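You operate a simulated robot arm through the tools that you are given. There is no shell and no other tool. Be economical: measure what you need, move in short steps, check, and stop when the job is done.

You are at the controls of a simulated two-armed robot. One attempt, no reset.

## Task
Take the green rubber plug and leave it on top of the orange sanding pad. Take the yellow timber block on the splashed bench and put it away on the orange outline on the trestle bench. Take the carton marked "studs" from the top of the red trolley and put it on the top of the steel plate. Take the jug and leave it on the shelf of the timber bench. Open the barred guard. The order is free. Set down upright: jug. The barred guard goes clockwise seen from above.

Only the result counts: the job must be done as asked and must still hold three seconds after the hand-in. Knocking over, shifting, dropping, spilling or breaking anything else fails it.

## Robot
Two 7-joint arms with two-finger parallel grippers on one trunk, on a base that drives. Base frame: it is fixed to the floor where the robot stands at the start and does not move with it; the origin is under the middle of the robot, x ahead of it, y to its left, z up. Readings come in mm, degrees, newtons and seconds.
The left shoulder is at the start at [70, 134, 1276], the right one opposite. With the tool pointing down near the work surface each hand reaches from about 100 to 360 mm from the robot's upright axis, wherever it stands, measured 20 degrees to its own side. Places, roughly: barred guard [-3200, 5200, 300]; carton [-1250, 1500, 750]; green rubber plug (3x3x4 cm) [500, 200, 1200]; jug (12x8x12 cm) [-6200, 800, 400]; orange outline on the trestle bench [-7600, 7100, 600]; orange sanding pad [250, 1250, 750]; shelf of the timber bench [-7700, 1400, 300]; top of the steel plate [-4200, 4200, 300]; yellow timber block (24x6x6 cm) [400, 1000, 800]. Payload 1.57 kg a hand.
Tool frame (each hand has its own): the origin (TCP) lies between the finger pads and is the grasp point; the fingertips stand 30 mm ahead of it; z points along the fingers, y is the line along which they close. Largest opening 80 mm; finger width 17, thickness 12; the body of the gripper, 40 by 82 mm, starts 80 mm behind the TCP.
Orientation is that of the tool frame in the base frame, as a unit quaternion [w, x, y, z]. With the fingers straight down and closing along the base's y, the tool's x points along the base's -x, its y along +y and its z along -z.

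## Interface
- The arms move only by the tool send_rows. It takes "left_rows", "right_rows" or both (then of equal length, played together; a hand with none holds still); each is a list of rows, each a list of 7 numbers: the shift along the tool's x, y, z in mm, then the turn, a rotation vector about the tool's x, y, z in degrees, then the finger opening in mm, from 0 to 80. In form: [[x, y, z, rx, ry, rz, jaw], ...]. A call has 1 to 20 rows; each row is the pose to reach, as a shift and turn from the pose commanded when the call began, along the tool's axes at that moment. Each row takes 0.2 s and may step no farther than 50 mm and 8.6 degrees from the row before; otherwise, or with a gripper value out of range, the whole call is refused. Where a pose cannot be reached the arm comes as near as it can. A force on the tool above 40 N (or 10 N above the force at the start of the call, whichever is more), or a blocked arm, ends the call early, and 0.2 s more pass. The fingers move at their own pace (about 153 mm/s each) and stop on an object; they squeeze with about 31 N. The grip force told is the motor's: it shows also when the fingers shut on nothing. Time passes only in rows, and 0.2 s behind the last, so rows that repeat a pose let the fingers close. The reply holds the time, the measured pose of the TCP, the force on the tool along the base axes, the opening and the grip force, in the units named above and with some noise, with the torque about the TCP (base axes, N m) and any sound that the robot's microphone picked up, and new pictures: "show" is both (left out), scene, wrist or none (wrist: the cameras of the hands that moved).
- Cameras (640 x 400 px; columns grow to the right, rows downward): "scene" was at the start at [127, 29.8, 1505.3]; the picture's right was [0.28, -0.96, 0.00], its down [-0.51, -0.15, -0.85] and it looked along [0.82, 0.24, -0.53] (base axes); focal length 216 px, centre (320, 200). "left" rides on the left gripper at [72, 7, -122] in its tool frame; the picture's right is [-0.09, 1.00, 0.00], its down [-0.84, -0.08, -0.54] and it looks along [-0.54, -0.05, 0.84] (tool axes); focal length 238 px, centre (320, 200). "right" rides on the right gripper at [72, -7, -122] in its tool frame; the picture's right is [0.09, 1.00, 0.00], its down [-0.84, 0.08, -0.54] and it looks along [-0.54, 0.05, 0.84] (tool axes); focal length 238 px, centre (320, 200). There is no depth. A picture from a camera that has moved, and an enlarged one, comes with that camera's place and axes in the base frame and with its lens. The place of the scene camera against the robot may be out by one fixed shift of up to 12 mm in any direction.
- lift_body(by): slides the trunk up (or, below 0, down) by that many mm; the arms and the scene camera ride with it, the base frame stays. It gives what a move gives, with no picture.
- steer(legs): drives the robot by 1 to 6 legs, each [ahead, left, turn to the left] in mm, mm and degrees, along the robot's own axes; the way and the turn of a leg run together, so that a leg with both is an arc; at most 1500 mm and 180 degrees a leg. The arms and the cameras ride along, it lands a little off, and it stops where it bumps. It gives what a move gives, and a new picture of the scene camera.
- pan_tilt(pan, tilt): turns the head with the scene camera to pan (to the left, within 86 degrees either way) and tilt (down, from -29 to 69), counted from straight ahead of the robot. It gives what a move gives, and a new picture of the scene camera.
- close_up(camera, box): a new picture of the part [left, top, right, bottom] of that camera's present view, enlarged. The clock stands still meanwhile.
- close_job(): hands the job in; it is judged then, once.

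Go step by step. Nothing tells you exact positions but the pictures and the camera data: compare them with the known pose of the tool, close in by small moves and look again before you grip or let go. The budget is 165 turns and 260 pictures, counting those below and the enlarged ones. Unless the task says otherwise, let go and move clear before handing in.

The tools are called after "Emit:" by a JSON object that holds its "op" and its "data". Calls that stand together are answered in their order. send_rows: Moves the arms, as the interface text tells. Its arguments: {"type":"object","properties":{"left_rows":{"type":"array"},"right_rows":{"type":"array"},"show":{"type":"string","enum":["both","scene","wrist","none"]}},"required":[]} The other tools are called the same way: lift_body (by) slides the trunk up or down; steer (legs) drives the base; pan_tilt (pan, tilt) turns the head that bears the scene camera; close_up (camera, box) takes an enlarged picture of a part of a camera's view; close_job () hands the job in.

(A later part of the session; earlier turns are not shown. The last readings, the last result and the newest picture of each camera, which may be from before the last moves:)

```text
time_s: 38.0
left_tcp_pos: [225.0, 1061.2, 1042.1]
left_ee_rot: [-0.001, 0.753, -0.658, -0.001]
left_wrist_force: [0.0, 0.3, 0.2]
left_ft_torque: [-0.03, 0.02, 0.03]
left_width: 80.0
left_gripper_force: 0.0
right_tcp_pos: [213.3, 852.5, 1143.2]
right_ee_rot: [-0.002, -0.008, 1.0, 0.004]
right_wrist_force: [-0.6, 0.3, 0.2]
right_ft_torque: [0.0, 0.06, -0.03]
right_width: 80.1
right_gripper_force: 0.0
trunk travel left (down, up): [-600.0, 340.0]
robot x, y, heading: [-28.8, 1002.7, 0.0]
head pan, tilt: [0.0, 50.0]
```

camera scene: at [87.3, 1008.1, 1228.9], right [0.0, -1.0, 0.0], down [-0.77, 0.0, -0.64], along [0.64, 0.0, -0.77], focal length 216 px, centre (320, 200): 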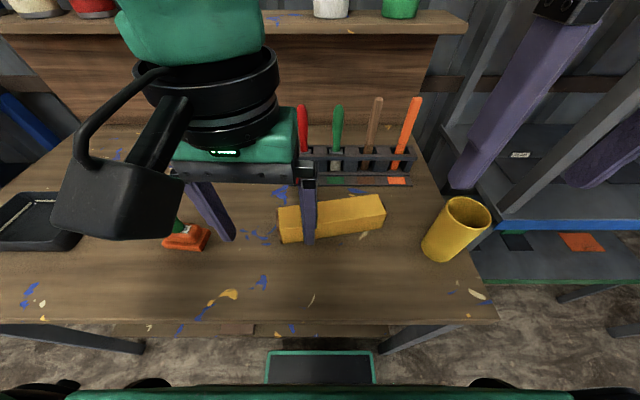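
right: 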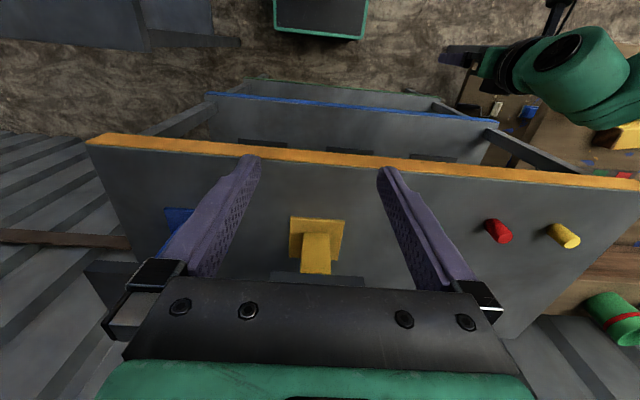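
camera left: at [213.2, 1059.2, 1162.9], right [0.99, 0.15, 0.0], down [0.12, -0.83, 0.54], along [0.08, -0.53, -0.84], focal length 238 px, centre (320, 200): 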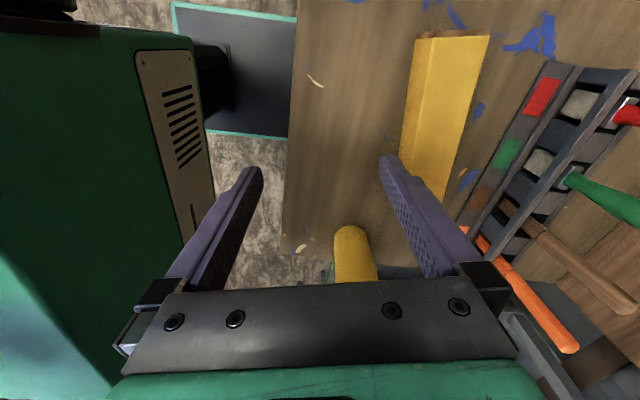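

That yaw works. Now I'll move over the block centre and lower a little.

Emit:
{"op": "send_rows", "data": {"left_rows": [[24, -34, 0, 0, 0, -1, 80], [48, -68, 0, 0, 0, -2, 80], [73, -103, 0, 0, 0, -3, 80], [97, -137, 0, 0, 0, -3, 80], [97, -137, 40, 0, 0, -3, 80], [97, -137, 40, 0, 0, -3, 80]], "show": "both"}}

```text
time_s: 39.4
left_tcp_pos: [350.0, 1066.1, 1006.5]
left_ee_rot: [0.0, 0.77, -0.639, -0.002]
left_wrist_force: [0.1, -0.2, -0.2]
left_ft_torque: [-0.05, 0.04, 0.0]
left_width: 80.0
left_gripper_force: 0.1
left hand out of reach, approached as far as the arm can: row 1, 2, 3, 4, 5, 6
right_tcp_pos: [214.2, 852.1, 1143.2]
right_ee_rot: [-0.003, -0.009, 1.0, 0.003]
right_wrist_force: [-0.5, 0.0, 0.1]
right_ft_torque: [0.01, 0.02, -0.04]
right_width: 79.7
right_gripper_force: 0.0
trunk travel left (down, up): [-600.0, 340.0]
robot x, y, heading: [-32.0, 1002.8, 0.1]
head pan, tilt: [0.0, 50.0]
camera scene: at [87.9, 1008.0, 1228.8], right [0.0, -1.0, 0.0], down [-0.77, 0.0, -0.64], along [0.64, 0.0, -0.77], focal length 216 px, centre (320, 200)
camera left: at [357.1, 994.2, 1126.5], right [-1.0, -0.09, 0.0], down [-0.08, 0.84, 0.54], along [-0.05, 0.54, -0.84], focal length 238 px, centre (320, 200)
```

scene: 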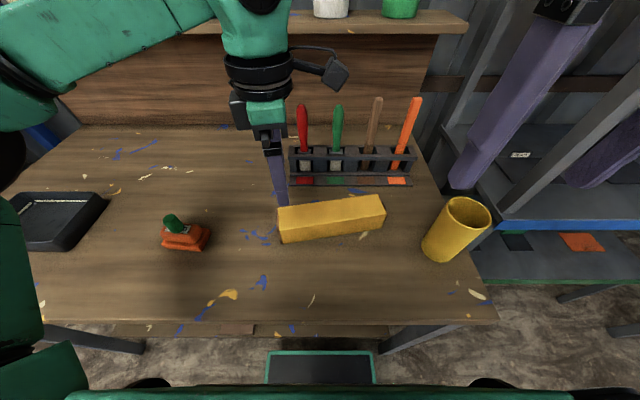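
left: 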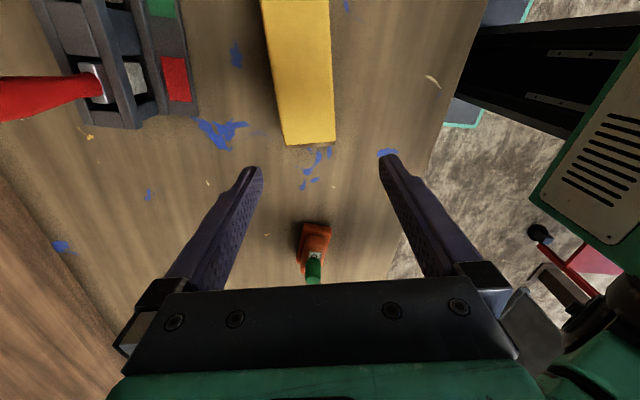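

The hand can't reach farther right from here, so I'll shift the base right about 70 mm.

Emit:
{"op": "steer", "data": {"legs": [[5, -70, 0]]}}

Emit:
{"op": "send_rows", "data": {"left_rows": [[0, -20, 20, 0, 0, 0, 80], [0, -27, 40, 0, 0, 0, 80], [0, -27, 60, 0, 0, 0, 80]], "show": "wrist"}}

```text
time_s: 40.4
left_tcp_pos: [354.2, 996.9, 1006.3]
left_ee_rot: [0.0, 0.77, -0.638, -0.001]
left_wrist_force: [0.3, -0.7, 0.0]
left_ft_torque: [0.02, -0.01, 0.02]
left_width: 79.9
left_gripper_force: 0.0
right_tcp_pos: [217.8, 784.4, 1142.9]
right_ee_rot: [-0.003, -0.009, 1.0, 0.004]
right_wrist_force: [-0.3, 0.0, 0.5]
right_ft_torque: [0.01, -0.03, 0.0]
right_width: 79.9
right_gripper_force: 0.1
trunk travel left (down, up): [-600.0, 340.0]
robot x, y, heading: [-23.0, 936.8, 0.2]
head pan, tilt: [0.0, 50.0]
camera scene: at [92.5, 939.3, 1228.9], right [0.0, -1.0, 0.0], down [-0.77, 0.0, -0.64], along [0.64, 0.0, -0.77], focal length 216 px, centre (320, 200)
```

scene: 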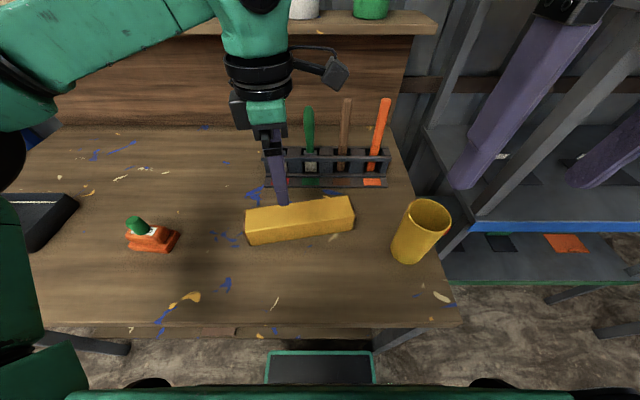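

```text
time_s: 41.2
left_tcp_pos: [383.8, 1000.8, 945.9]
left_ee_rot: [0.001, 0.77, -0.638, -0.001]
left_wrist_force: [0.1, 0.1, 0.2]
left_ft_torque: [0.01, 0.0, -0.01]
left_width: 80.0
left_gripper_force: 0.1
right_tcp_pos: [217.7, 783.0, 1142.9]
right_ee_rot: [-0.002, -0.008, 1.0, 0.003]
right_wrist_force: [-0.1, 0.0, 0.1]
right_ft_torque: [-0.01, -0.01, -0.02]
right_width: 79.8
right_gripper_force: 0.0
trunk travel left (down, up): [-600.0, 340.0]
robot x, y, heading: [-28.4, 932.4, -0.2]
head pan, tilt: [0.0, 50.0]
camera left: at [388.6, 929.2, 1066.3], right [-1.0, -0.09, 0.0], down [-0.08, 0.84, 0.54], along [-0.05, 0.54, -0.84], focal length 238 px, centre (320, 200)
```

left: 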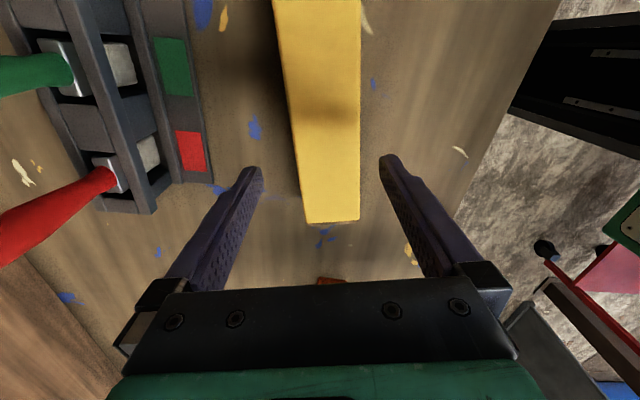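

The block is about 6 mm towards -x of the hand's centre line. I'll correct and lower around it, with the fingertips staying above the bench.

Emit:
{"op": "send_rows", "data": {"left_rows": [[5, 6, 20, 0, 0, 0, 80], [8, 6, 40, 0, 0, 0, 80], [8, 6, 60, 0, 0, 0, 80], [8, 6, 75, 0, 0, 0, 80], [8, 6, 88, 0, 0, 0, 80]], "show": "both"}}

```text
time_s: 42.4
left_tcp_pos: [376.7, 992.9, 856.9]
left_ee_rot: [-0.001, 0.769, -0.639, -0.002]
left_wrist_force: [-0.1, -0.3, -0.3]
left_ft_torque: [-0.03, 0.01, 0.05]
left_width: 80.5
left_gripper_force: 0.1
right_tcp_pos: [218.1, 783.9, 1143.9]
right_ee_rot: [-0.003, -0.009, 1.0, 0.003]
right_wrist_force: [-0.4, 0.3, -0.6]
right_ft_torque: [0.01, -0.01, -0.01]
right_width: 79.6
right_gripper_force: 0.1
trunk travel left (down, up): [-600.0, 340.0]
robot x, y, heading: [-25.4, 931.7, 0.1]
head pan, tilt: [0.0, 50.0]
camera scene: at [92.8, 938.7, 1228.8], right [0.0, -1.0, 0.0], down [-0.77, 0.0, -0.64], along [0.64, 0.0, -0.77], focal length 216 px, centre (320, 200)
camera left: at [383.5, 921.0, 978.0], right [-1.0, -0.09, 0.0], down [-0.08, 0.84, 0.54], along [-0.05, 0.54, -0.84], focal length 238 px, centre (320, 200)
```

scene: 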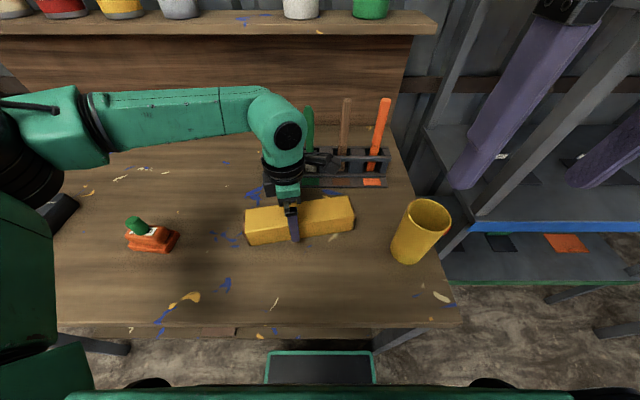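
left: 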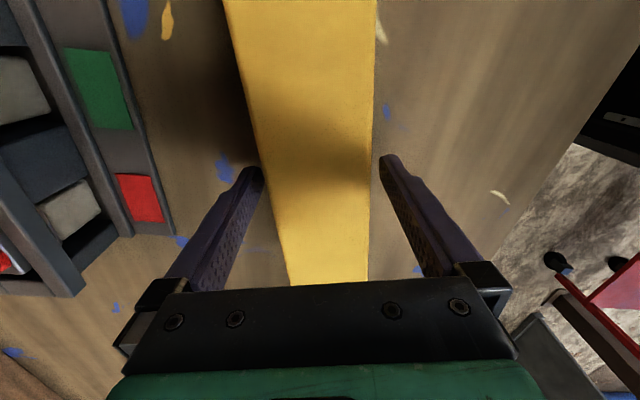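

The block is between the fingers. I'll go down a touch more and close.

Emit:
{"op": "send_rows", "data": {"left_rows": [[0, 0, 8, 0, 0, 0, 80], [0, 0, 8, 0, 0, 0, 66], [0, 0, 8, 0, 0, 0, 50], [0, 0, 8, 0, 0, 0, 40], [0, 0, 8, 0, 0, 0, 40], [0, 0, 8, 0, 0, 0, 40]], "show": "wrist"}}

```text
time_s: 43.8
left_tcp_pos: [375.4, 993.7, 848.9]
left_ee_rot: [0.0, 0.77, -0.638, -0.001]
left_wrist_force: [0.7, -0.3, 0.0]
left_ft_torque: [-0.19, -0.09, 0.02]
left_width: 59.7
left_gripper_force: 30.5
right_tcp_pos: [218.8, 784.6, 1142.8]
right_ee_rot: [-0.003, -0.009, 1.0, 0.003]
right_wrist_force: [0.3, -0.5, 0.1]
right_ft_torque: [0.0, -0.03, 0.01]
right_width: 80.2
right_gripper_force: 0.0
trunk travel left (down, up): [-600.0, 340.0]
robot x, y, heading: [-28.3, 931.3, 0.1]
head pan, tilt: [0.0, 50.0]
camera left: at [382.7, 921.4, 969.9], right [-1.0, -0.09, 0.0], down [-0.08, 0.84, 0.54], along [-0.05, 0.54, -0.84], focal length 238 px, centre (320, 200)
```

left: 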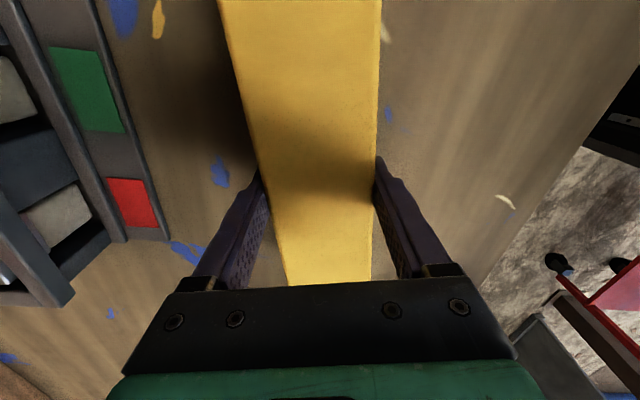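

Gripped at 60 mm. I'll lift straight up.

Emit:
{"op": "send_rows", "data": {"left_rows": [[0, 0, -20, 0, 0, 0, 40], [0, 0, -50, 0, 0, 0, 40], [0, 0, -90, 0, 0, 0, 40], [0, 0, -130, 0, 0, 0, 40], [0, 0, -130, 0, 0, 0, 40]], "show": "both"}}

```text
time_s: 45.0
left_tcp_pos: [376.8, 996.8, 968.8]
left_ee_rot: [0.0, 0.77, -0.638, -0.002]
left_wrist_force: [0.1, -0.1, -3.9]
left_ft_torque: [0.09, 0.01, 0.02]
left_width: 59.8
left_gripper_force: 31.1
left hand out of reach, approached as far as the arm can: row 4, 5
right_tcp_pos: [218.0, 783.2, 1142.2]
right_ee_rot: [-0.002, -0.009, 1.0, 0.004]
right_wrist_force: [0.2, 0.5, -0.8]
right_ft_torque: [0.0, 0.03, 0.03]
right_width: 80.1
right_gripper_force: 0.1
trunk travel left (down, up): [-600.0, 340.0]
robot x, y, heading: [-25.4, 934.0, -0.0]
head pan, tilt: [0.0, 50.0]
camera scene: at [93.6, 938.5, 1228.7], right [0.0, -1.0, 0.0], down [-0.77, 0.0, -0.64], along [0.64, 0.0, -0.77], focal length 216 px, centre (320, 200)
camera left: at [383.8, 925.1, 1090.5], right [-1.0, -0.09, 0.0], down [-0.08, 0.84, 0.54], along [-0.05, 0.54, -0.84], focal length 238 px, centre (320, 200)
```

scene: 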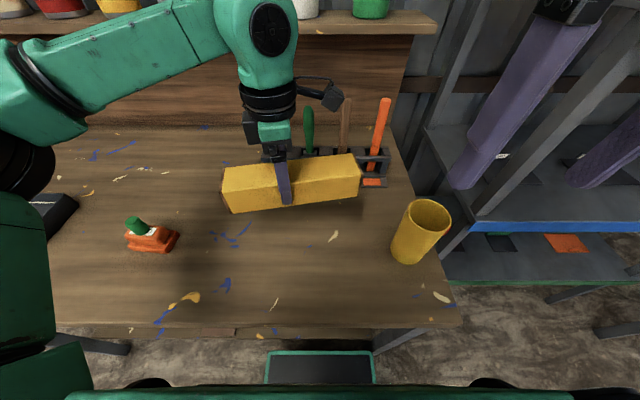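
left: 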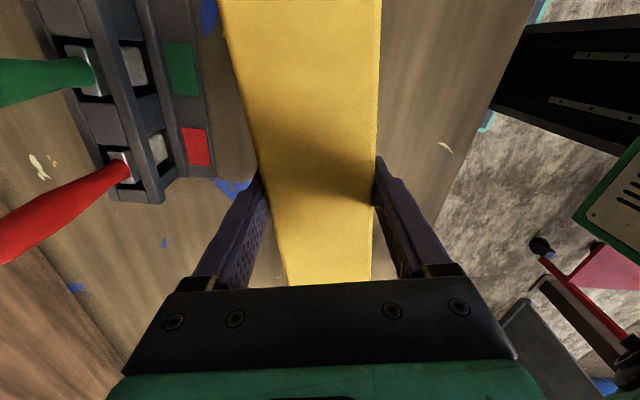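

The block is lifted, about 0.4 kg. I'll raise the trunk, back away from the bench and look towards the trolley.

Emit:
{"op": "lift_body", "data": {"by": 200}}

Emit:
{"op": "steer", "data": {"legs": [[-350, 0, 0]]}}

Emit:
{"op": "pan_tilt", "data": {"pan": 86, "tilt": 25}}

```text
time_s: 47.1
left_tcp_pos: [376.6, 997.4, 1169.7]
left_ee_rot: [0.0, 0.77, -0.638, -0.002]
left_wrist_force: [-0.6, -0.4, -4.1]
left_ft_torque: [0.1, 0.03, 0.0]
left_width: 59.7
left_gripper_force: 30.9
right_tcp_pos: [217.7, 783.6, 1342.9]
right_ee_rot: [-0.002, -0.009, 1.0, 0.005]
right_wrist_force: [-0.7, 0.2, 0.5]
right_ft_torque: [-0.02, 0.01, 0.01]
right_width: 80.0
right_gripper_force: 0.1
trunk travel left (down, up): [-800.0, 140.0]
robot x, y, heading: [-23.9, 933.8, 0.2]
head pan, tilt: [0.0, 50.0]
```

```text
time_s: 49.4
left_tcp_pos: [32.8, 997.8, 1168.8]
left_ee_rot: [0.001, 0.769, -0.639, -0.003]
left_wrist_force: [0.1, -0.3, -3.9]
left_ft_torque: [0.06, 0.05, -0.01]
left_width: 59.8
left_gripper_force: 30.6
right_tcp_pos: [-126.3, 783.3, 1342.7]
right_ee_rot: [-0.003, -0.008, 1.0, 0.003]
right_wrist_force: [0.9, -0.3, 0.0]
right_ft_torque: [0.0, 0.05, 0.02]
right_width: 79.9
right_gripper_force: 0.0
trunk travel left (down, up): [-800.0, 140.0]
robot x, y, heading: [-373.8, 935.0, 0.1]
head pan, tilt: [0.0, 50.0]
camera scene: at [-251.3, 938.4, 1428.5], right [0.0, -1.0, 0.0], down [-0.77, 0.0, -0.64], along [0.64, 0.0, -0.77], focal length 216 px, centre (320, 200)
```

scene: 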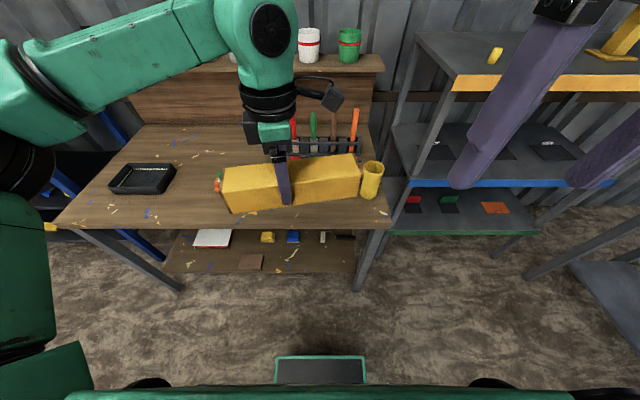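

```text
time_s: 51.0
left_tcp_pos: [28.6, 997.3, 1169.0]
left_ee_rot: [0.001, 0.769, -0.639, -0.002]
left_wrist_force: [0.2, 0.1, -4.8]
left_ft_torque: [0.05, 0.0, 0.02]
left_width: 59.5
left_gripper_force: 31.0
right_tcp_pos: [-128.5, 782.5, 1343.4]
right_ee_rot: [-0.002, -0.008, 1.0, 0.004]
right_wrist_force: [-0.7, 0.8, -0.2]
right_ft_torque: [-0.01, -0.01, 0.0]
right_width: 80.4
right_gripper_force: 0.0
trunk travel left (down, up): [-800.0, 140.0]
robot x, y, heading: [-372.1, 934.5, -0.0]
head pan, tilt: [85.9, 25.0]
camera scene: at [-324.3, 1030.3, 1466.3], right [1.0, -0.07, 0.0], down [-0.03, -0.42, -0.91], along [0.06, 0.9, -0.42], focal length 216 px, centre (320, 200)
```

scene: 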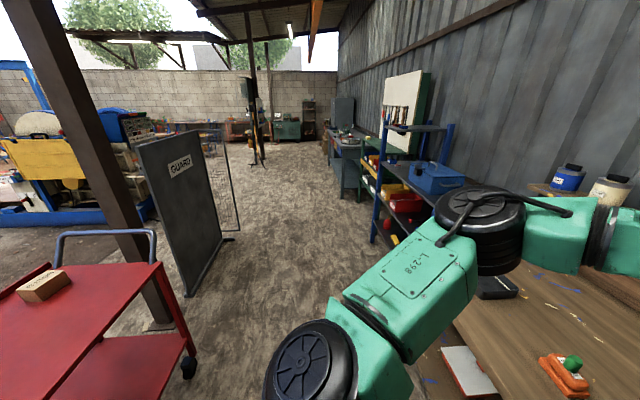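

The carton sits on the red trolley to the left. I'll turn left 90° to see it properly.

Emit:
{"op": "steer", "data": {"legs": [[0, 0, 90]]}}

Emit:
{"op": "pan_tilt", "data": {"pan": 50, "tilt": 35}}

```text
time_s: 55.2
left_tcp_pos: [-432.7, 1337.6, 1169.5]
left_ee_rot: [0.001, 0.996, 0.087, -0.001]
left_wrist_force: [0.5, -0.1, -4.6]
left_ft_torque: [-0.01, 0.09, 0.04]
left_width: 60.0
left_gripper_force: 31.1
right_tcp_pos: [-218.7, 1174.8, 1342.9]
right_ee_rot: [0.004, 0.709, -0.705, -0.001]
right_wrist_force: [-0.5, 0.3, -0.1]
right_ft_torque: [0.03, -0.02, -0.05]
right_width: 80.2
right_gripper_force: 0.1
trunk travel left (down, up): [-800.0, 140.0]
robot x, y, heading: [-369.7, 933.2, 89.4]
head pan, tilt: [85.9, 25.0]
camera scene: at [-472.8, 996.6, 1466.3], right [0.08, 1.0, 0.0], down [0.42, -0.03, -0.91], along [-0.9, 0.07, -0.42], focal length 216 px, centre (320, 200)
```

scene: 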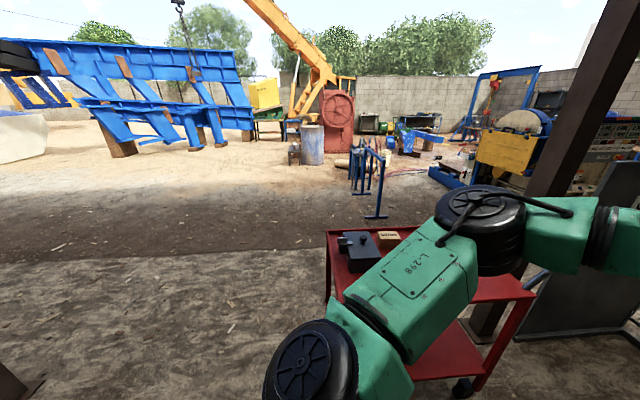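

```text
time_s: 56.2
left_tcp_pos: [-432.0, 1337.1, 1170.1]
left_ee_rot: [0.001, 0.996, 0.088, -0.002]
left_wrist_force: [0.1, 0.4, -3.8]
left_ft_torque: [-0.04, 0.04, 0.0]
left_width: 59.6
left_gripper_force: 30.5
right_tcp_pos: [-218.5, 1176.7, 1343.6]
right_ee_rot: [0.004, 0.709, -0.705, -0.001]
right_wrist_force: [-0.1, -0.1, 0.0]
right_ft_torque: [0.02, -0.02, 0.0]
right_width: 80.3
right_gripper_force: 0.0
trunk travel left (down, up): [-800.0, 140.0]
robot x, y, heading: [-372.1, 933.3, 89.6]
head pan, tilt: [50.0, 35.0]
camera scene: at [-448.2, 1046.3, 1450.5], right [0.65, 0.76, 0.0], down [0.44, -0.37, -0.82], along [-0.62, 0.53, -0.57], focal length 216 px, centre (320, 200)
```

scene: 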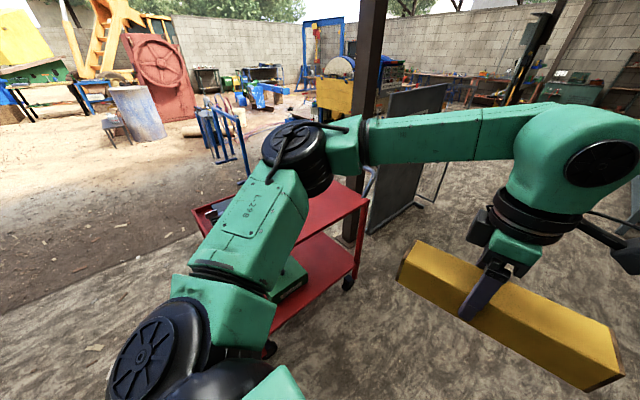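

There may be more than one carton on the trolley. I'll turn to face it for a clear view.

Emit:
{"op": "steer", "data": {"legs": [[0, 0, 58]]}}

Emit:
{"op": "pan_tilt", "data": {"pan": -5, "tilt": 35}}

```text
time_s: 59.2
left_tcp_pos: [-746.1, 1096.6, 1169.7]
left_ee_rot: [0.003, 0.828, 0.561, 0.0]
left_wrist_force: [-0.6, 0.3, -4.8]
left_ft_torque: [-0.07, 0.04, -0.01]
left_width: 60.1
left_gripper_force: 31.5
right_tcp_pos: [-497.7, 1191.6, 1343.5]
right_ee_rot: [0.003, 0.962, -0.272, 0.001]
right_wrist_force: [0.3, 0.2, 0.5]
right_ft_torque: [0.03, -0.02, -0.01]
right_width: 80.1
right_gripper_force: 0.1
trunk travel left (down, up): [-800.0, 140.0]
robot x, y, heading: [-372.1, 933.1, 147.6]
head pan, tilt: [50.0, 35.0]
camera scene: at [-508.4, 939.3, 1450.5], right [-0.3, 0.95, 0.0], down [0.55, 0.17, -0.82], along [-0.78, -0.25, -0.57], focal length 216 px, centre (320, 200)
```

scene: 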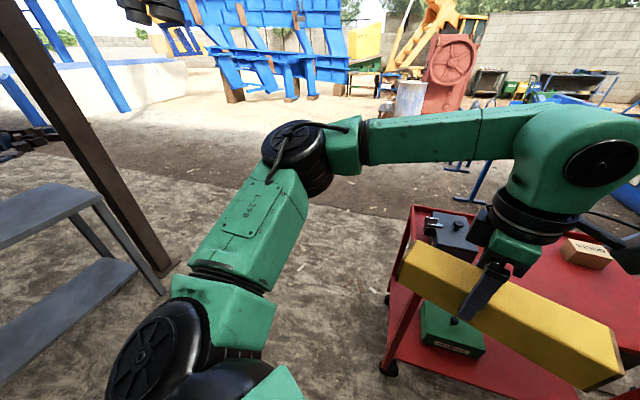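

```text
time_s: 60.4
left_tcp_pos: [-746.1, 1094.6, 1169.3]
left_ee_rot: [0.001, 0.828, 0.561, 0.0]
left_wrist_force: [0.0, -0.3, -4.5]
left_ft_torque: [-0.06, 0.04, -0.01]
left_width: 59.6
left_gripper_force: 30.6
right_tcp_pos: [-498.8, 1191.4, 1343.5]
right_ee_rot: [0.004, 0.962, -0.272, 0.002]
right_wrist_force: [0.4, 0.7, 0.1]
right_ft_torque: [0.0, -0.01, -0.03]
right_width: 80.0
right_gripper_force: 0.1
trunk travel left (down, up): [-800.0, 140.0]
robot x, y, heading: [-368.8, 930.4, 147.8]
head pan, tilt: [-5.0, 35.0]
camera scene: at [-494.6, 1019.0, 1450.5], right [0.61, 0.79, 0.0], down [0.46, -0.35, -0.82], along [-0.65, 0.5, -0.57], focal length 216 px, centre (320, 200)
```

scene: 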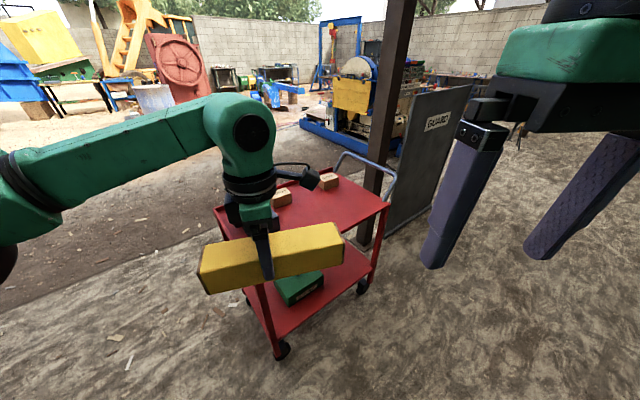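

Emit:
{"op": "close_up", "data": {"camera": "scene", "box": [200, 140, 400, 265]}}

```text
3.20 times, centred on (300, 202) of scene
camera zoom: at [-494.6, 1019.0, 1450.5], right [0.61, 0.79, 0.0], down [0.46, -0.35, -0.82], along [-0.65, 0.5, -0.57], focal length 692 px, centre (384, 192)
```

zoom: 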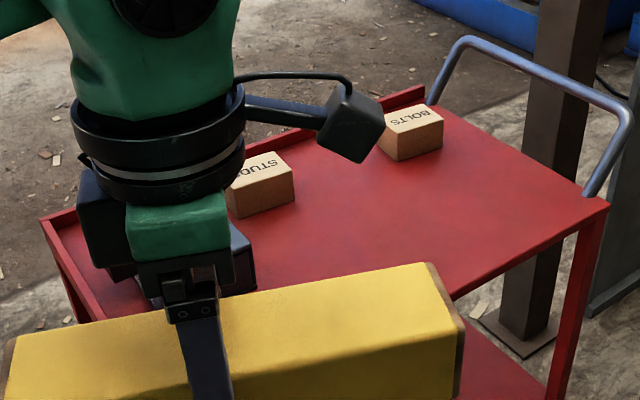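

STUDS is the nearer carton at about [-1345, 1422], and BOLTS is farther along. STUDS lies closer to the trolley's far side, so I'll drive round via the south and approach facing +x, with the right hand free.

Emit:
{"op": "steer", "data": {"legs": [[0, 0, 32], [0, 300, 0], [1480, 0, 0], [0, 0, 180]]}}

Emit:
{"op": "pan_tilt", "data": {"pan": 40, "tilt": 35}}

```text
time_s: 78.4
left_tcp_pos: [-1441.2, 733.4, 1171.0]
left_ee_rot: [0.0, 0.777, -0.629, -0.003]
left_wrist_force: [0.5, 0.0, -3.7]
left_ft_torque: [0.07, 0.02, -0.04]
left_width: 59.8
left_gripper_force: 31.0
right_tcp_pos: [-1593.7, 515.7, 1342.9]
right_ee_rot: [-0.003, -0.021, 1.0, 0.003]
right_wrist_force: [-0.5, -0.2, -0.5]
right_ft_torque: [0.04, -0.02, 0.02]
right_width: 79.9
right_gripper_force: 0.1
trunk travel left (down, up): [-800.0, 140.0]
robot x, y, heading: [-1840.6, 660.0, 1.4]
head pan, tilt: [-5.0, 35.0]
camera scene: at [-1711.7, 660.9, 1450.5], right [-0.06, -1.0, 0.0], down [-0.57, 0.04, -0.82], along [0.82, -0.05, -0.57], focal length 216 px, centre (320, 200)
```

scene: 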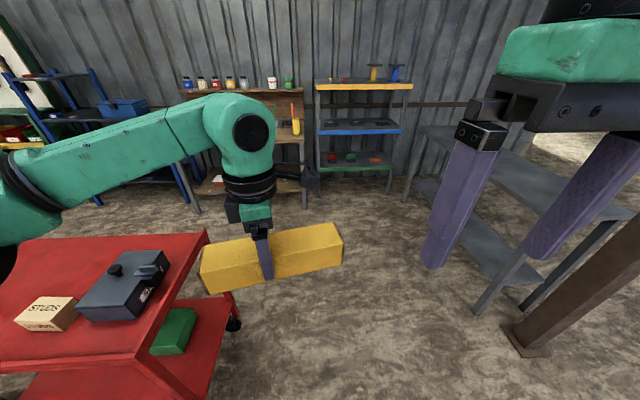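

```text
time_s: 79.5
left_tcp_pos: [-1440.4, 734.4, 1169.2]
left_ee_rot: [-0.001, 0.778, -0.628, -0.002]
left_wrist_force: [0.5, -0.6, -4.5]
left_ft_torque: [0.05, 0.02, 0.02]
left_width: 59.9
left_gripper_force: 31.6
right_tcp_pos: [-1593.3, 515.7, 1343.5]
right_ee_rot: [-0.003, -0.021, 1.0, 0.003]
right_wrist_force: [0.4, -0.4, -0.2]
right_ft_torque: [0.02, 0.0, 0.02]
right_width: 79.9
right_gripper_force: 0.0
trunk travel left (down, up): [-800.0, 140.0]
robot x, y, heading: [-1840.3, 662.1, 1.5]
head pan, tilt: [40.0, 35.0]
camera scene: at [-1733.6, 724.6, 1450.5], right [0.66, -0.75, 0.0], down [-0.43, -0.38, -0.82], along [0.61, 0.54, -0.57], focal length 216 px, centre (320, 200)
```

scene: 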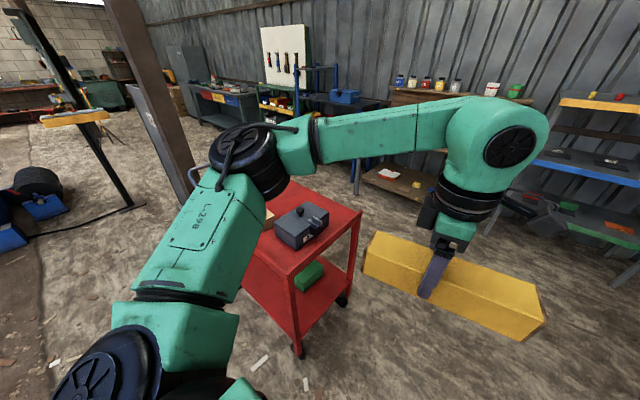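

STUDS is confirmed at about [-1337, 1428]. I'll pull the block in and up so it clears the trolley top, then drive alongside.

Emit:
{"op": "send_rows", "data": {"left_rows": [[-18, 19, -20, 0, 0, 0, 40], [-37, 37, -45, 0, 0, 0, 40], [-55, 56, -70, 0, 0, 0, 40], [-74, 74, -95, 0, 0, 0, 40], [-92, 93, -120, 0, 0, 0, 40], [-92, 93, -140, 0, 0, 0, 40]], "show": "none"}}

Emit:
{"op": "steer", "data": {"legs": [[0, 860, -1.5]]}}

Emit:
{"op": "pan_tilt", "data": {"pan": 0, "tilt": 50}}

```text
time_s: 80.9
left_tcp_pos: [-1551.4, 805.7, 1308.5]
left_ee_rot: [-0.001, 0.778, -0.628, -0.003]
left_wrist_force: [0.3, 0.1, -4.3]
left_ft_torque: [0.08, 0.02, 0.01]
left_width: 60.0
left_gripper_force: 30.7
right_tcp_pos: [-1593.7, 516.0, 1344.2]
right_ee_rot: [-0.003, -0.021, 1.0, 0.004]
right_wrist_force: [-0.4, -0.4, -0.1]
right_ft_torque: [-0.01, 0.04, 0.01]
right_width: 80.1
right_gripper_force: 0.0
trunk travel left (down, up): [-800.0, 140.0]
robot x, y, heading: [-1840.5, 659.6, 1.2]
head pan, tilt: [40.0, 35.0]
```

```text
time_s: 85.5
left_tcp_pos: [-1568.0, 1683.5, 1308.6]
left_ee_rot: [0.0, 0.774, -0.633, -0.002]
left_wrist_force: [0.2, -0.4, -4.1]
left_ft_torque: [0.07, 0.01, 0.01]
left_width: 59.6
left_gripper_force: 30.9
right_tcp_pos: [-1613.8, 1394.0, 1343.3]
right_ee_rot: [-0.003, -0.015, 1.0, 0.004]
right_wrist_force: [0.1, -0.6, 0.1]
right_ft_torque: [0.03, -0.01, -0.01]
right_width: 80.3
right_gripper_force: 0.1
trunk travel left (down, up): [-800.0, 140.0]
robot x, y, heading: [-1861.0, 1540.6, 0.9]
head pan, tilt: [40.0, 35.0]
camera scene: at [-1750.7, 1603.2, 1450.6], right [0.65, -0.76, 0.0], down [-0.43, -0.37, -0.82], along [0.62, 0.54, -0.57], focal length 216 px, centre (320, 200)
```

scene: 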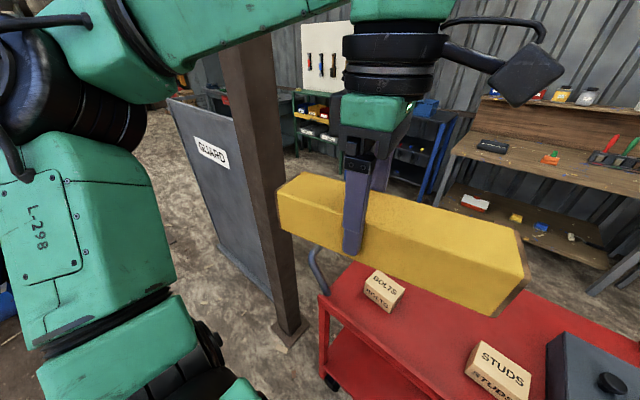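

```text
time_s: 86.6
left_tcp_pos: [-1567.6, 1683.1, 1310.0]
left_ee_rot: [0.0, 0.774, -0.633, -0.002]
left_wrist_force: [1.4, -0.1, -4.4]
left_ft_torque: [0.05, 0.01, 0.05]
left_width: 59.9
left_gripper_force: 30.3
right_tcp_pos: [-1613.9, 1393.7, 1343.5]
right_ee_rot: [-0.003, -0.015, 1.0, 0.003]
right_wrist_force: [0.5, -0.1, 0.2]
right_ft_torque: [-0.02, 0.04, 0.01]
right_width: 79.9
right_gripper_force: 0.0
trunk travel left (down, up): [-800.0, 140.0]
robot x, y, heading: [-1862.5, 1541.4, 0.8]
head pan, tilt: [0.0, 50.0]
camera scene: at [-1740.4, 1547.9, 1428.8], right [0.01, -1.0, 0.0], down [-0.77, -0.01, -0.64], along [0.64, 0.01, -0.77], focal length 216 px, centre (320, 200)
```

scene: 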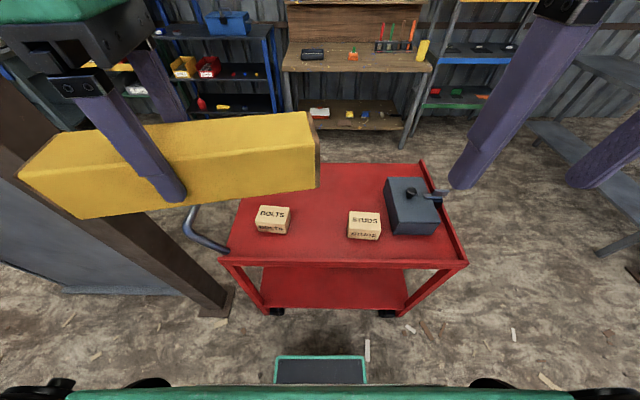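

A clear view of STUDS beside the dark box. I'll zoom in to get its size.

Emit:
{"op": "close_up", "data": {"camera": "scene", "box": [320, 160, 448, 240]}}

```text
5.00 times, centred on (384, 200) of scene
camera zoom: at [-1740.4, 1547.9, 1428.8], right [0.01, -1.0, 0.0], down [-0.77, -0.01, -0.64], along [0.64, 0.01, -0.77], focal length 1082 px, centre (0, 200)
```

zoom: 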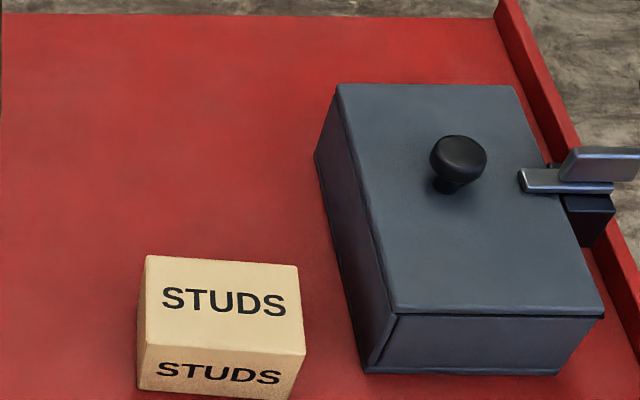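

The carton is roughly 100x70x50 mm, with the 70 mm side along x. I'll yaw the right hand 95° to close along x, then move in.

Emit:
{"op": "send_rows", "data": {"right_rows": [[0, 0, 0, 0, 0, 8, 80], [0, 0, 0, 0, 0, 16, 80], [0, 0, 0, 0, 0, 24, 80], [0, 0, 0, 0, 0, 32, 80], [0, 0, 0, 0, 0, 40, 80], [0, 0, 0, 0, 0, 48, 80], [0, 0, 0, 0, 0, 56, 80], [0, 0, 0, 0, 0, 64, 80], [0, 0, 0, 0, 0, 72, 80], [0, 0, 0, 0, 0, 80, 80], [0, 0, 0, 0, 0, 88, 80], [0, 0, 0, 0, 0, 95, 80], [0, 0, 0, 0, 0, 95, 80]], "show": "none"}}

Emit:
{"op": "steer", "data": {"legs": [[150, 0, 0]]}}

Emit:
{"op": "lift_body", "data": {"by": -200}}

```text
time_s: 89.4
left_tcp_pos: [-1567.2, 1684.1, 1309.3]
left_ee_rot: [0.0, 0.773, -0.634, -0.002]
left_wrist_force: [0.2, 0.1, -4.0]
left_ft_torque: [0.09, 0.0, 0.02]
left_width: 59.9
left_gripper_force: 30.9
right_tcp_pos: [-1612.2, 1393.6, 1343.6]
right_ee_rot: [-0.005, 0.728, 0.686, 0.0]
right_wrist_force: [0.6, -0.8, 0.3]
right_ft_torque: [0.0, -0.01, -0.01]
right_width: 80.0
right_gripper_force: 0.0
trunk travel left (down, up): [-800.0, 140.0]
robot x, y, heading: [-1860.3, 1540.4, 0.8]
head pan, tilt: [0.0, 50.0]
```

```text
time_s: 90.8
left_tcp_pos: [-1422.1, 1686.2, 1310.1]
left_ee_rot: [0.0, 0.774, -0.633, 0.001]
left_wrist_force: [-0.3, 0.2, -4.2]
left_ft_torque: [0.07, -0.01, 0.01]
left_width: 59.7
left_gripper_force: 30.6
right_tcp_pos: [-1467.3, 1396.7, 1343.7]
right_ee_rot: [-0.003, 0.726, 0.687, 0.002]
right_wrist_force: [0.2, 0.0, 0.4]
right_ft_torque: [0.0, -0.02, 0.0]
right_width: 80.1
right_gripper_force: 0.0
trunk travel left (down, up): [-800.0, 140.0]
robot x, y, heading: [-1706.8, 1541.9, 0.7]
head pan, tilt: [0.0, 50.0]
camera scene: at [-1594.6, 1550.2, 1429.2], right [0.02, -1.0, 0.0], down [-0.76, -0.01, -0.64], along [0.64, 0.01, -0.76], focal length 216 px, centre (320, 200)
```

scene: 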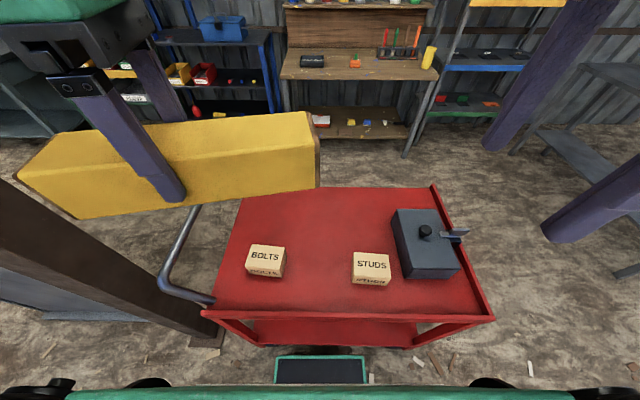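

```text
time_s: 93.0
left_tcp_pos: [-1418.5, 1686.4, 1108.4]
left_ee_rot: [0.0, 0.775, -0.632, -0.002]
left_wrist_force: [0.4, 0.4, -4.2]
left_ft_torque: [0.04, -0.01, 0.04]
left_width: 60.0
left_gripper_force: 31.0
right_tcp_pos: [-1463.3, 1396.8, 1144.3]
right_ee_rot: [-0.004, 0.727, 0.687, 0.001]
right_wrist_force: [0.1, 0.6, -0.8]
right_ft_torque: [-0.03, -0.01, -0.02]
right_width: 80.0
right_gripper_force: 0.0
trunk travel left (down, up): [-600.0, 340.0]
robot x, y, heading: [-1710.7, 1537.9, 0.9]
head pan, tilt: [0.0, 50.0]
```

Now I'll move the right hand over STUDS and lower part way.

Emit:
{"op": "send_rows", "data": {"right_rows": [[5, 30, 20, 0, 0, 0, 80], [10, 60, 50, 0, 0, 0, 80], [15, 90, 80, 0, 0, 0, 80], [20, 118, 110, 0, 0, 0, 80], [20, 118, 150, 0, 0, 0, 80], [20, 118, 150, 0, 0, 0, 80]], "show": "both"}}

```text
time_s: 94.3
left_tcp_pos: [-1418.9, 1686.9, 1109.0]
left_ee_rot: [0.0, 0.775, -0.632, -0.001]
left_wrist_force: [-0.1, 0.0, -3.7]
left_ft_torque: [0.07, 0.0, 0.0]
left_width: 59.8
left_gripper_force: 30.8
right_tcp_pos: [-1342.7, 1413.5, 992.5]
right_ee_rot: [-0.004, 0.727, 0.687, 0.001]
right_wrist_force: [-0.7, 0.2, -0.1]
right_ft_torque: [-0.03, -0.01, -0.01]
right_width: 79.9
right_gripper_force: 0.0
trunk travel left (down, up): [-600.0, 340.0]
robot x, y, heading: [-1706.9, 1540.7, 0.9]
head pan, tilt: [0.0, 50.0]
camera scene: at [-1591.2, 1550.7, 1228.8], right [0.02, -1.0, 0.0], down [-0.77, -0.01, -0.64], along [0.64, 0.01, -0.77], focal length 216 px, centre (320, 200)
camera right: at [-1346.8, 1485.3, 1115.5], right [1.0, 0.04, 0.0], down [0.03, -0.84, 0.54], along [0.02, -0.54, -0.84], focal length 238 px, centre (320, 200)
```

scene: 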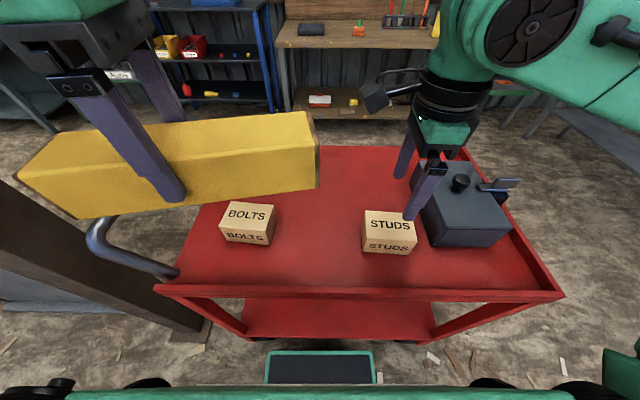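
right: 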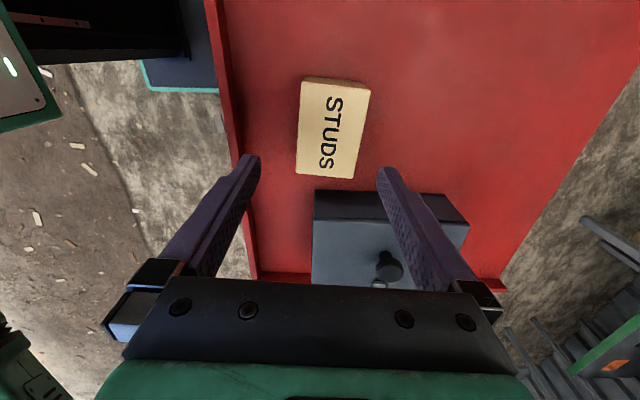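

The carton centre is at about [-1332, 1404] with its top at about 857. I'll correct and lower to just above it.

Emit:
{"op": "send_rows", "data": {"right_rows": [[-5, 6, 20, 0, 0, 0.8, 80], [-9, 11, 50, 0, 0, 0.8, 80], [-9, 11, 80, 0, 0, 0.8, 80], [-9, 11, 95, 0, 0, 0.8, 80], [-9, 11, 95, 0, 0, 0.8, 80]], "show": "wrist"}}

Emit:
{"op": "close_up", "data": {"camera": "right", "box": [220, 90, 420, 215]}}

```text
time_s: 95.5
left_tcp_pos: [-1418.1, 1686.1, 1108.9]
left_ee_rot: [-0.001, 0.774, -0.633, -0.002]
left_wrist_force: [-0.5, 0.1, -4.0]
left_ft_torque: [0.12, 0.02, -0.01]
left_width: 60.0
left_gripper_force: 31.0
right_tcp_pos: [-1333.9, 1404.3, 897.8]
right_ee_rot: [-0.004, 0.731, 0.682, 0.001]
right_wrist_force: [0.2, 0.1, 0.1]
right_ft_torque: [-0.01, 0.0, 0.01]
right_width: 79.7
right_gripper_force: 0.0
trunk travel left (down, up): [-600.0, 340.0]
robot x, y, heading: [-1708.6, 1541.8, 0.9]
head pan, tilt: [0.0, 50.0]
camera right: at [-1336.4, 1475.5, 1020.0], right [1.0, 0.02, 0.0], down [0.02, -0.84, 0.54], along [0.01, -0.54, -0.84], focal length 238 px, centre (320, 200)
```

right: 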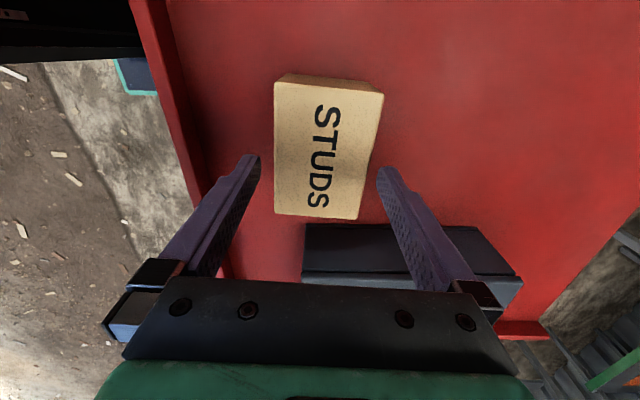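

```text
3.20 times, centred on (320, 152) of right
camera zoom: at [-1336.4, 1475.5, 1020.0], right [1.0, 0.02, 0.0], down [0.02, -0.84, 0.54], along [0.01, -0.54, -0.84], focal length 763 px, centre (320, 352)
```

zoom: 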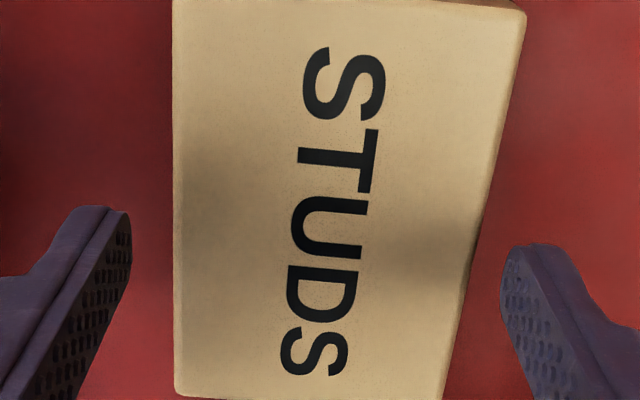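

Well aligned. I'll lower around the carton and close.

Emit:
{"op": "send_rows", "data": {"right_rows": [[0, 0, 15, 0, 0, 0, 80], [0, 0, 30, 0, 0, 0, 80], [0, 0, 42, 0, 0, 0, 80], [0, 0, 49, 0, 0, 0, 80], [0, 0, 49, 0, 0, 0, 70], [0, 0, 49, 0, 0, 0, 60], [0, 0, 49, 0, 0, 0, 55], [0, 0, 49, 0, 0, 0, 55]], "show": "both"}}

```text
time_s: 97.3
left_tcp_pos: [-1417.0, 1686.8, 1108.7]
left_ee_rot: [0.0, 0.774, -0.633, -0.003]
left_wrist_force: [0.6, 0.0, -4.5]
left_ft_torque: [0.08, 0.04, -0.01]
left_width: 59.8
left_gripper_force: 31.0
right_tcp_pos: [-1334.0, 1401.4, 849.0]
right_ee_rot: [-0.005, 0.731, 0.682, 0.001]
right_wrist_force: [3.4, -1.4, 0.6]
right_ft_torque: [0.06, -0.37, -0.07]
right_width: 69.7
right_gripper_force: 31.2
trunk travel left (down, up): [-600.0, 340.0]
robot x, y, heading: [-1711.1, 1545.0, 0.6]
head pan, tilt: [0.0, 50.0]
camera scene: at [-1590.5, 1550.1, 1228.8], right [0.02, -1.0, 0.0], down [-0.77, -0.01, -0.64], along [0.64, 0.01, -0.77], focal length 216 px, centre (320, 200)
camera right: at [-1336.1, 1474.5, 971.5], right [1.0, 0.02, 0.0], down [0.02, -0.84, 0.54], along [0.01, -0.54, -0.84], focal length 238 px, centre (320, 200)
```

scene: 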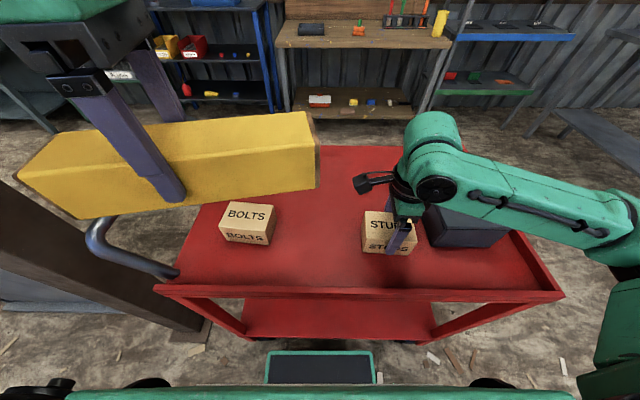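
right: 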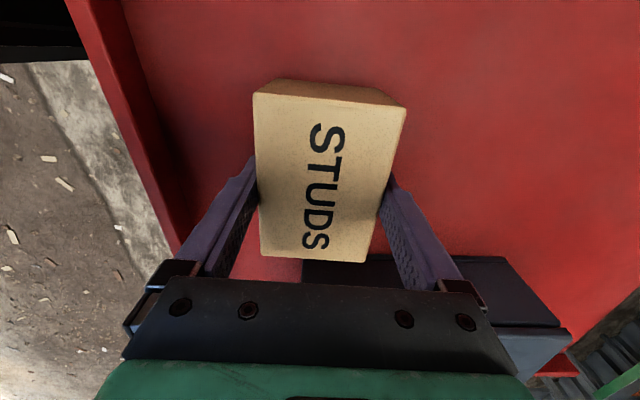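

STUDS is gripped. I'll lift it and raise the trunk.

Emit:
{"op": "send_rows", "data": {"right_rows": [[0, 0, -15, 0, 0, 0, 50], [0, 0, -40, 0, 0, 0, 50], [0, 0, -80, 0, 0, 0, 50], [0, 0, -110, 0, 0, 0, 50], [0, 0, -110, 0, 0, 0, 50]], "show": "wrist"}}

Emit:
{"op": "lift_body", "data": {"by": 200}}

Emit:
{"op": "steer", "data": {"legs": [[-300, 0, 0]]}}

```text
time_s: 98.5
left_tcp_pos: [-1417.7, 1685.2, 1108.6]
left_ee_rot: [0.001, 0.774, -0.633, -0.003]
left_wrist_force: [-0.2, 0.1, -3.9]
left_ft_torque: [0.05, -0.01, 0.0]
left_width: 59.9
left_gripper_force: 30.6
right_tcp_pos: [-1334.4, 1401.5, 959.1]
right_ee_rot: [-0.005, 0.732, 0.682, 0.001]
right_wrist_force: [-0.7, -0.5, -5.1]
right_ft_torque: [0.0, -0.03, 0.0]
right_width: 69.8
right_gripper_force: 31.3
trunk travel left (down, up): [-600.0, 340.0]
robot x, y, heading: [-1710.8, 1544.2, 0.7]
head pan, tilt: [0.0, 50.0]
camera right: at [-1336.0, 1472.7, 1081.6], right [1.0, 0.02, -0.01], down [0.02, -0.84, 0.54], along [0.01, -0.54, -0.84], focal length 238 px, centre (320, 200)
```

right: 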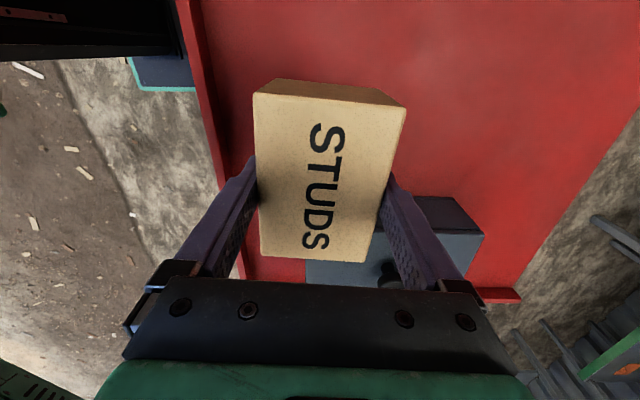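

```text
time_s: 100.7
left_tcp_pos: [-1417.4, 1687.5, 1308.0]
left_ee_rot: [0.001, 0.774, -0.633, -0.002]
left_wrist_force: [0.2, 0.1, -4.4]
left_ft_torque: [0.06, 0.01, 0.0]
left_width: 59.8
left_gripper_force: 30.8
right_tcp_pos: [-1334.6, 1400.4, 1157.6]
right_ee_rot: [-0.004, 0.731, 0.682, 0.0]
right_wrist_force: [-0.3, -0.8, -6.2]
right_ft_torque: [-0.01, -0.01, 0.0]
right_width: 70.0
right_gripper_force: 31.0
trunk travel left (down, up): [-800.0, 140.0]
robot x, y, heading: [-1708.3, 1541.7, 0.7]
head pan, tilt: [0.0, 50.0]
```

```text
time_s: 102.8
left_tcp_pos: [-1714.8, 1681.5, 1307.1]
left_ee_rot: [0.001, 0.775, -0.632, -0.004]
left_wrist_force: [0.4, -1.3, -5.2]
left_ft_torque: [0.06, 0.03, -0.03]
left_width: 59.8
left_gripper_force: 30.7
right_tcp_pos: [-1631.0, 1397.3, 1157.7]
right_ee_rot: [-0.006, 0.731, 0.683, 0.0]
right_wrist_force: [0.0, 0.1, -4.9]
right_ft_torque: [-0.01, -0.01, 0.0]
right_width: 70.1
right_gripper_force: 31.6
trunk travel left (down, up): [-800.0, 140.0]
robot x, y, heading: [-2009.1, 1537.8, 1.0]
head pan, tilt: [0.0, 50.0]
camera scene: at [-1886.6, 1545.3, 1428.4], right [0.02, -1.0, 0.0], down [-0.77, -0.01, -0.64], along [0.64, 0.01, -0.77], focal length 216 px, centre (320, 200)
```

scene: 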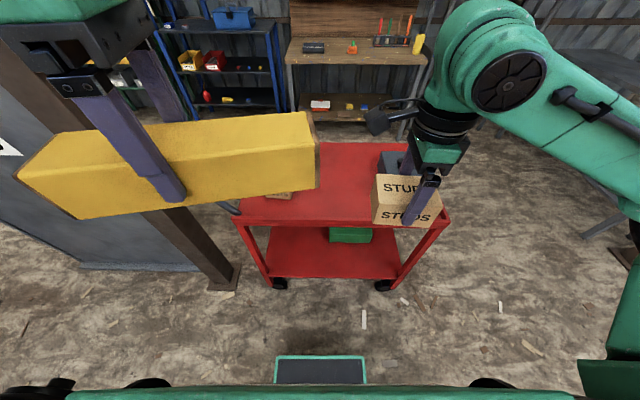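

Both items are held. I'll turn toward the steel plate area to the north-west and look.

Emit:
{"op": "steer", "data": {"legs": [[0, 0, 128]]}}

Emit:
{"op": "pan_tilt", "data": {"pan": 0, "tilt": 15}}

```text
time_s: 108.5
left_tcp_pos: [-2301.2, 1678.5, 1308.9]
left_ee_rot: [0.003, 0.907, 0.421, -0.001]
left_wrist_force: [-0.6, 0.1, -4.3]
left_ft_torque: [-0.07, 0.04, 0.01]
left_width: 59.7
left_gripper_force: 30.8
right_tcp_pos: [-2128.9, 1920.3, 1156.8]
right_ee_rot: [-0.003, -0.295, 0.955, -0.003]
right_wrist_force: [-0.7, -0.7, -5.1]
right_ft_torque: [0.03, -0.01, -0.02]
right_width: 70.0
right_gripper_force: 30.5
trunk travel left (down, up): [-800.0, 140.0]
robot x, y, heading: [-2010.2, 1533.8, 129.3]
head pan, tilt: [0.0, 50.0]
camera scene: at [-2098.6, 1642.7, 1428.7], right [0.78, 0.63, 0.0], down [0.48, -0.59, -0.64], along [-0.41, 0.5, -0.77], focal length 216 px, centre (320, 200)
```

scene: 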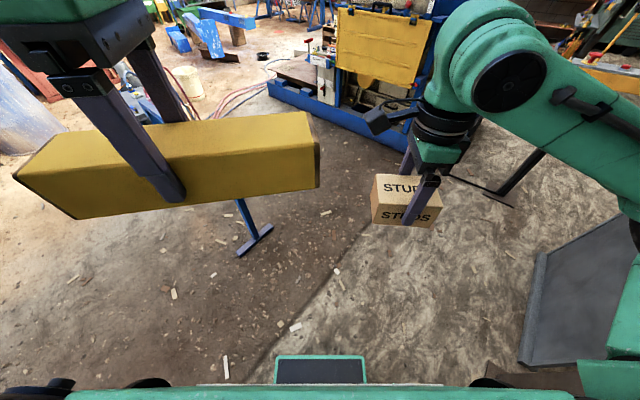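

```text
time_s: 109.5
left_tcp_pos: [-2302.2, 1678.6, 1309.0]
left_ee_rot: [0.001, 0.907, 0.42, -0.001]
left_wrist_force: [-0.4, -0.1, -4.3]
left_ft_torque: [-0.06, 0.08, -0.01]
left_width: 60.1
left_gripper_force: 30.6
right_tcp_pos: [-2128.7, 1920.2, 1158.4]
right_ee_rot: [-0.003, -0.294, 0.956, -0.005]
right_wrist_force: [-0.6, -0.2, -5.0]
right_ft_torque: [0.02, -0.03, 0.05]
right_width: 69.6
right_gripper_force: 31.3
trunk travel left (down, up): [-800.0, 140.0]
robot x, y, heading: [-2007.8, 1540.8, 129.2]
head pan, tilt: [0.0, 15.0]
camera scene: at [-2109.1, 1655.3, 1482.3], right [0.78, 0.63, 0.0], down [0.16, -0.2, -0.97], along [-0.61, 0.75, -0.26], focal length 216 px, centre (320, 200)
```

scene: 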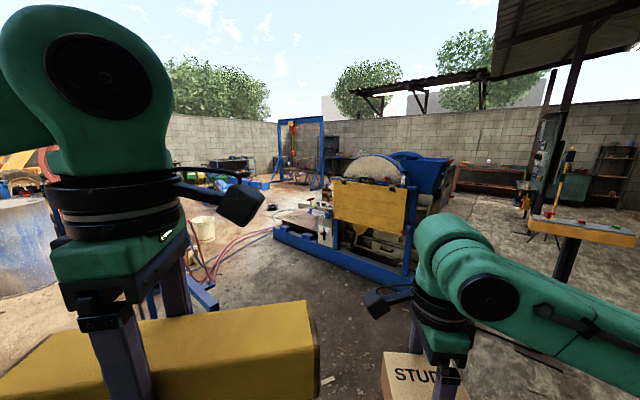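

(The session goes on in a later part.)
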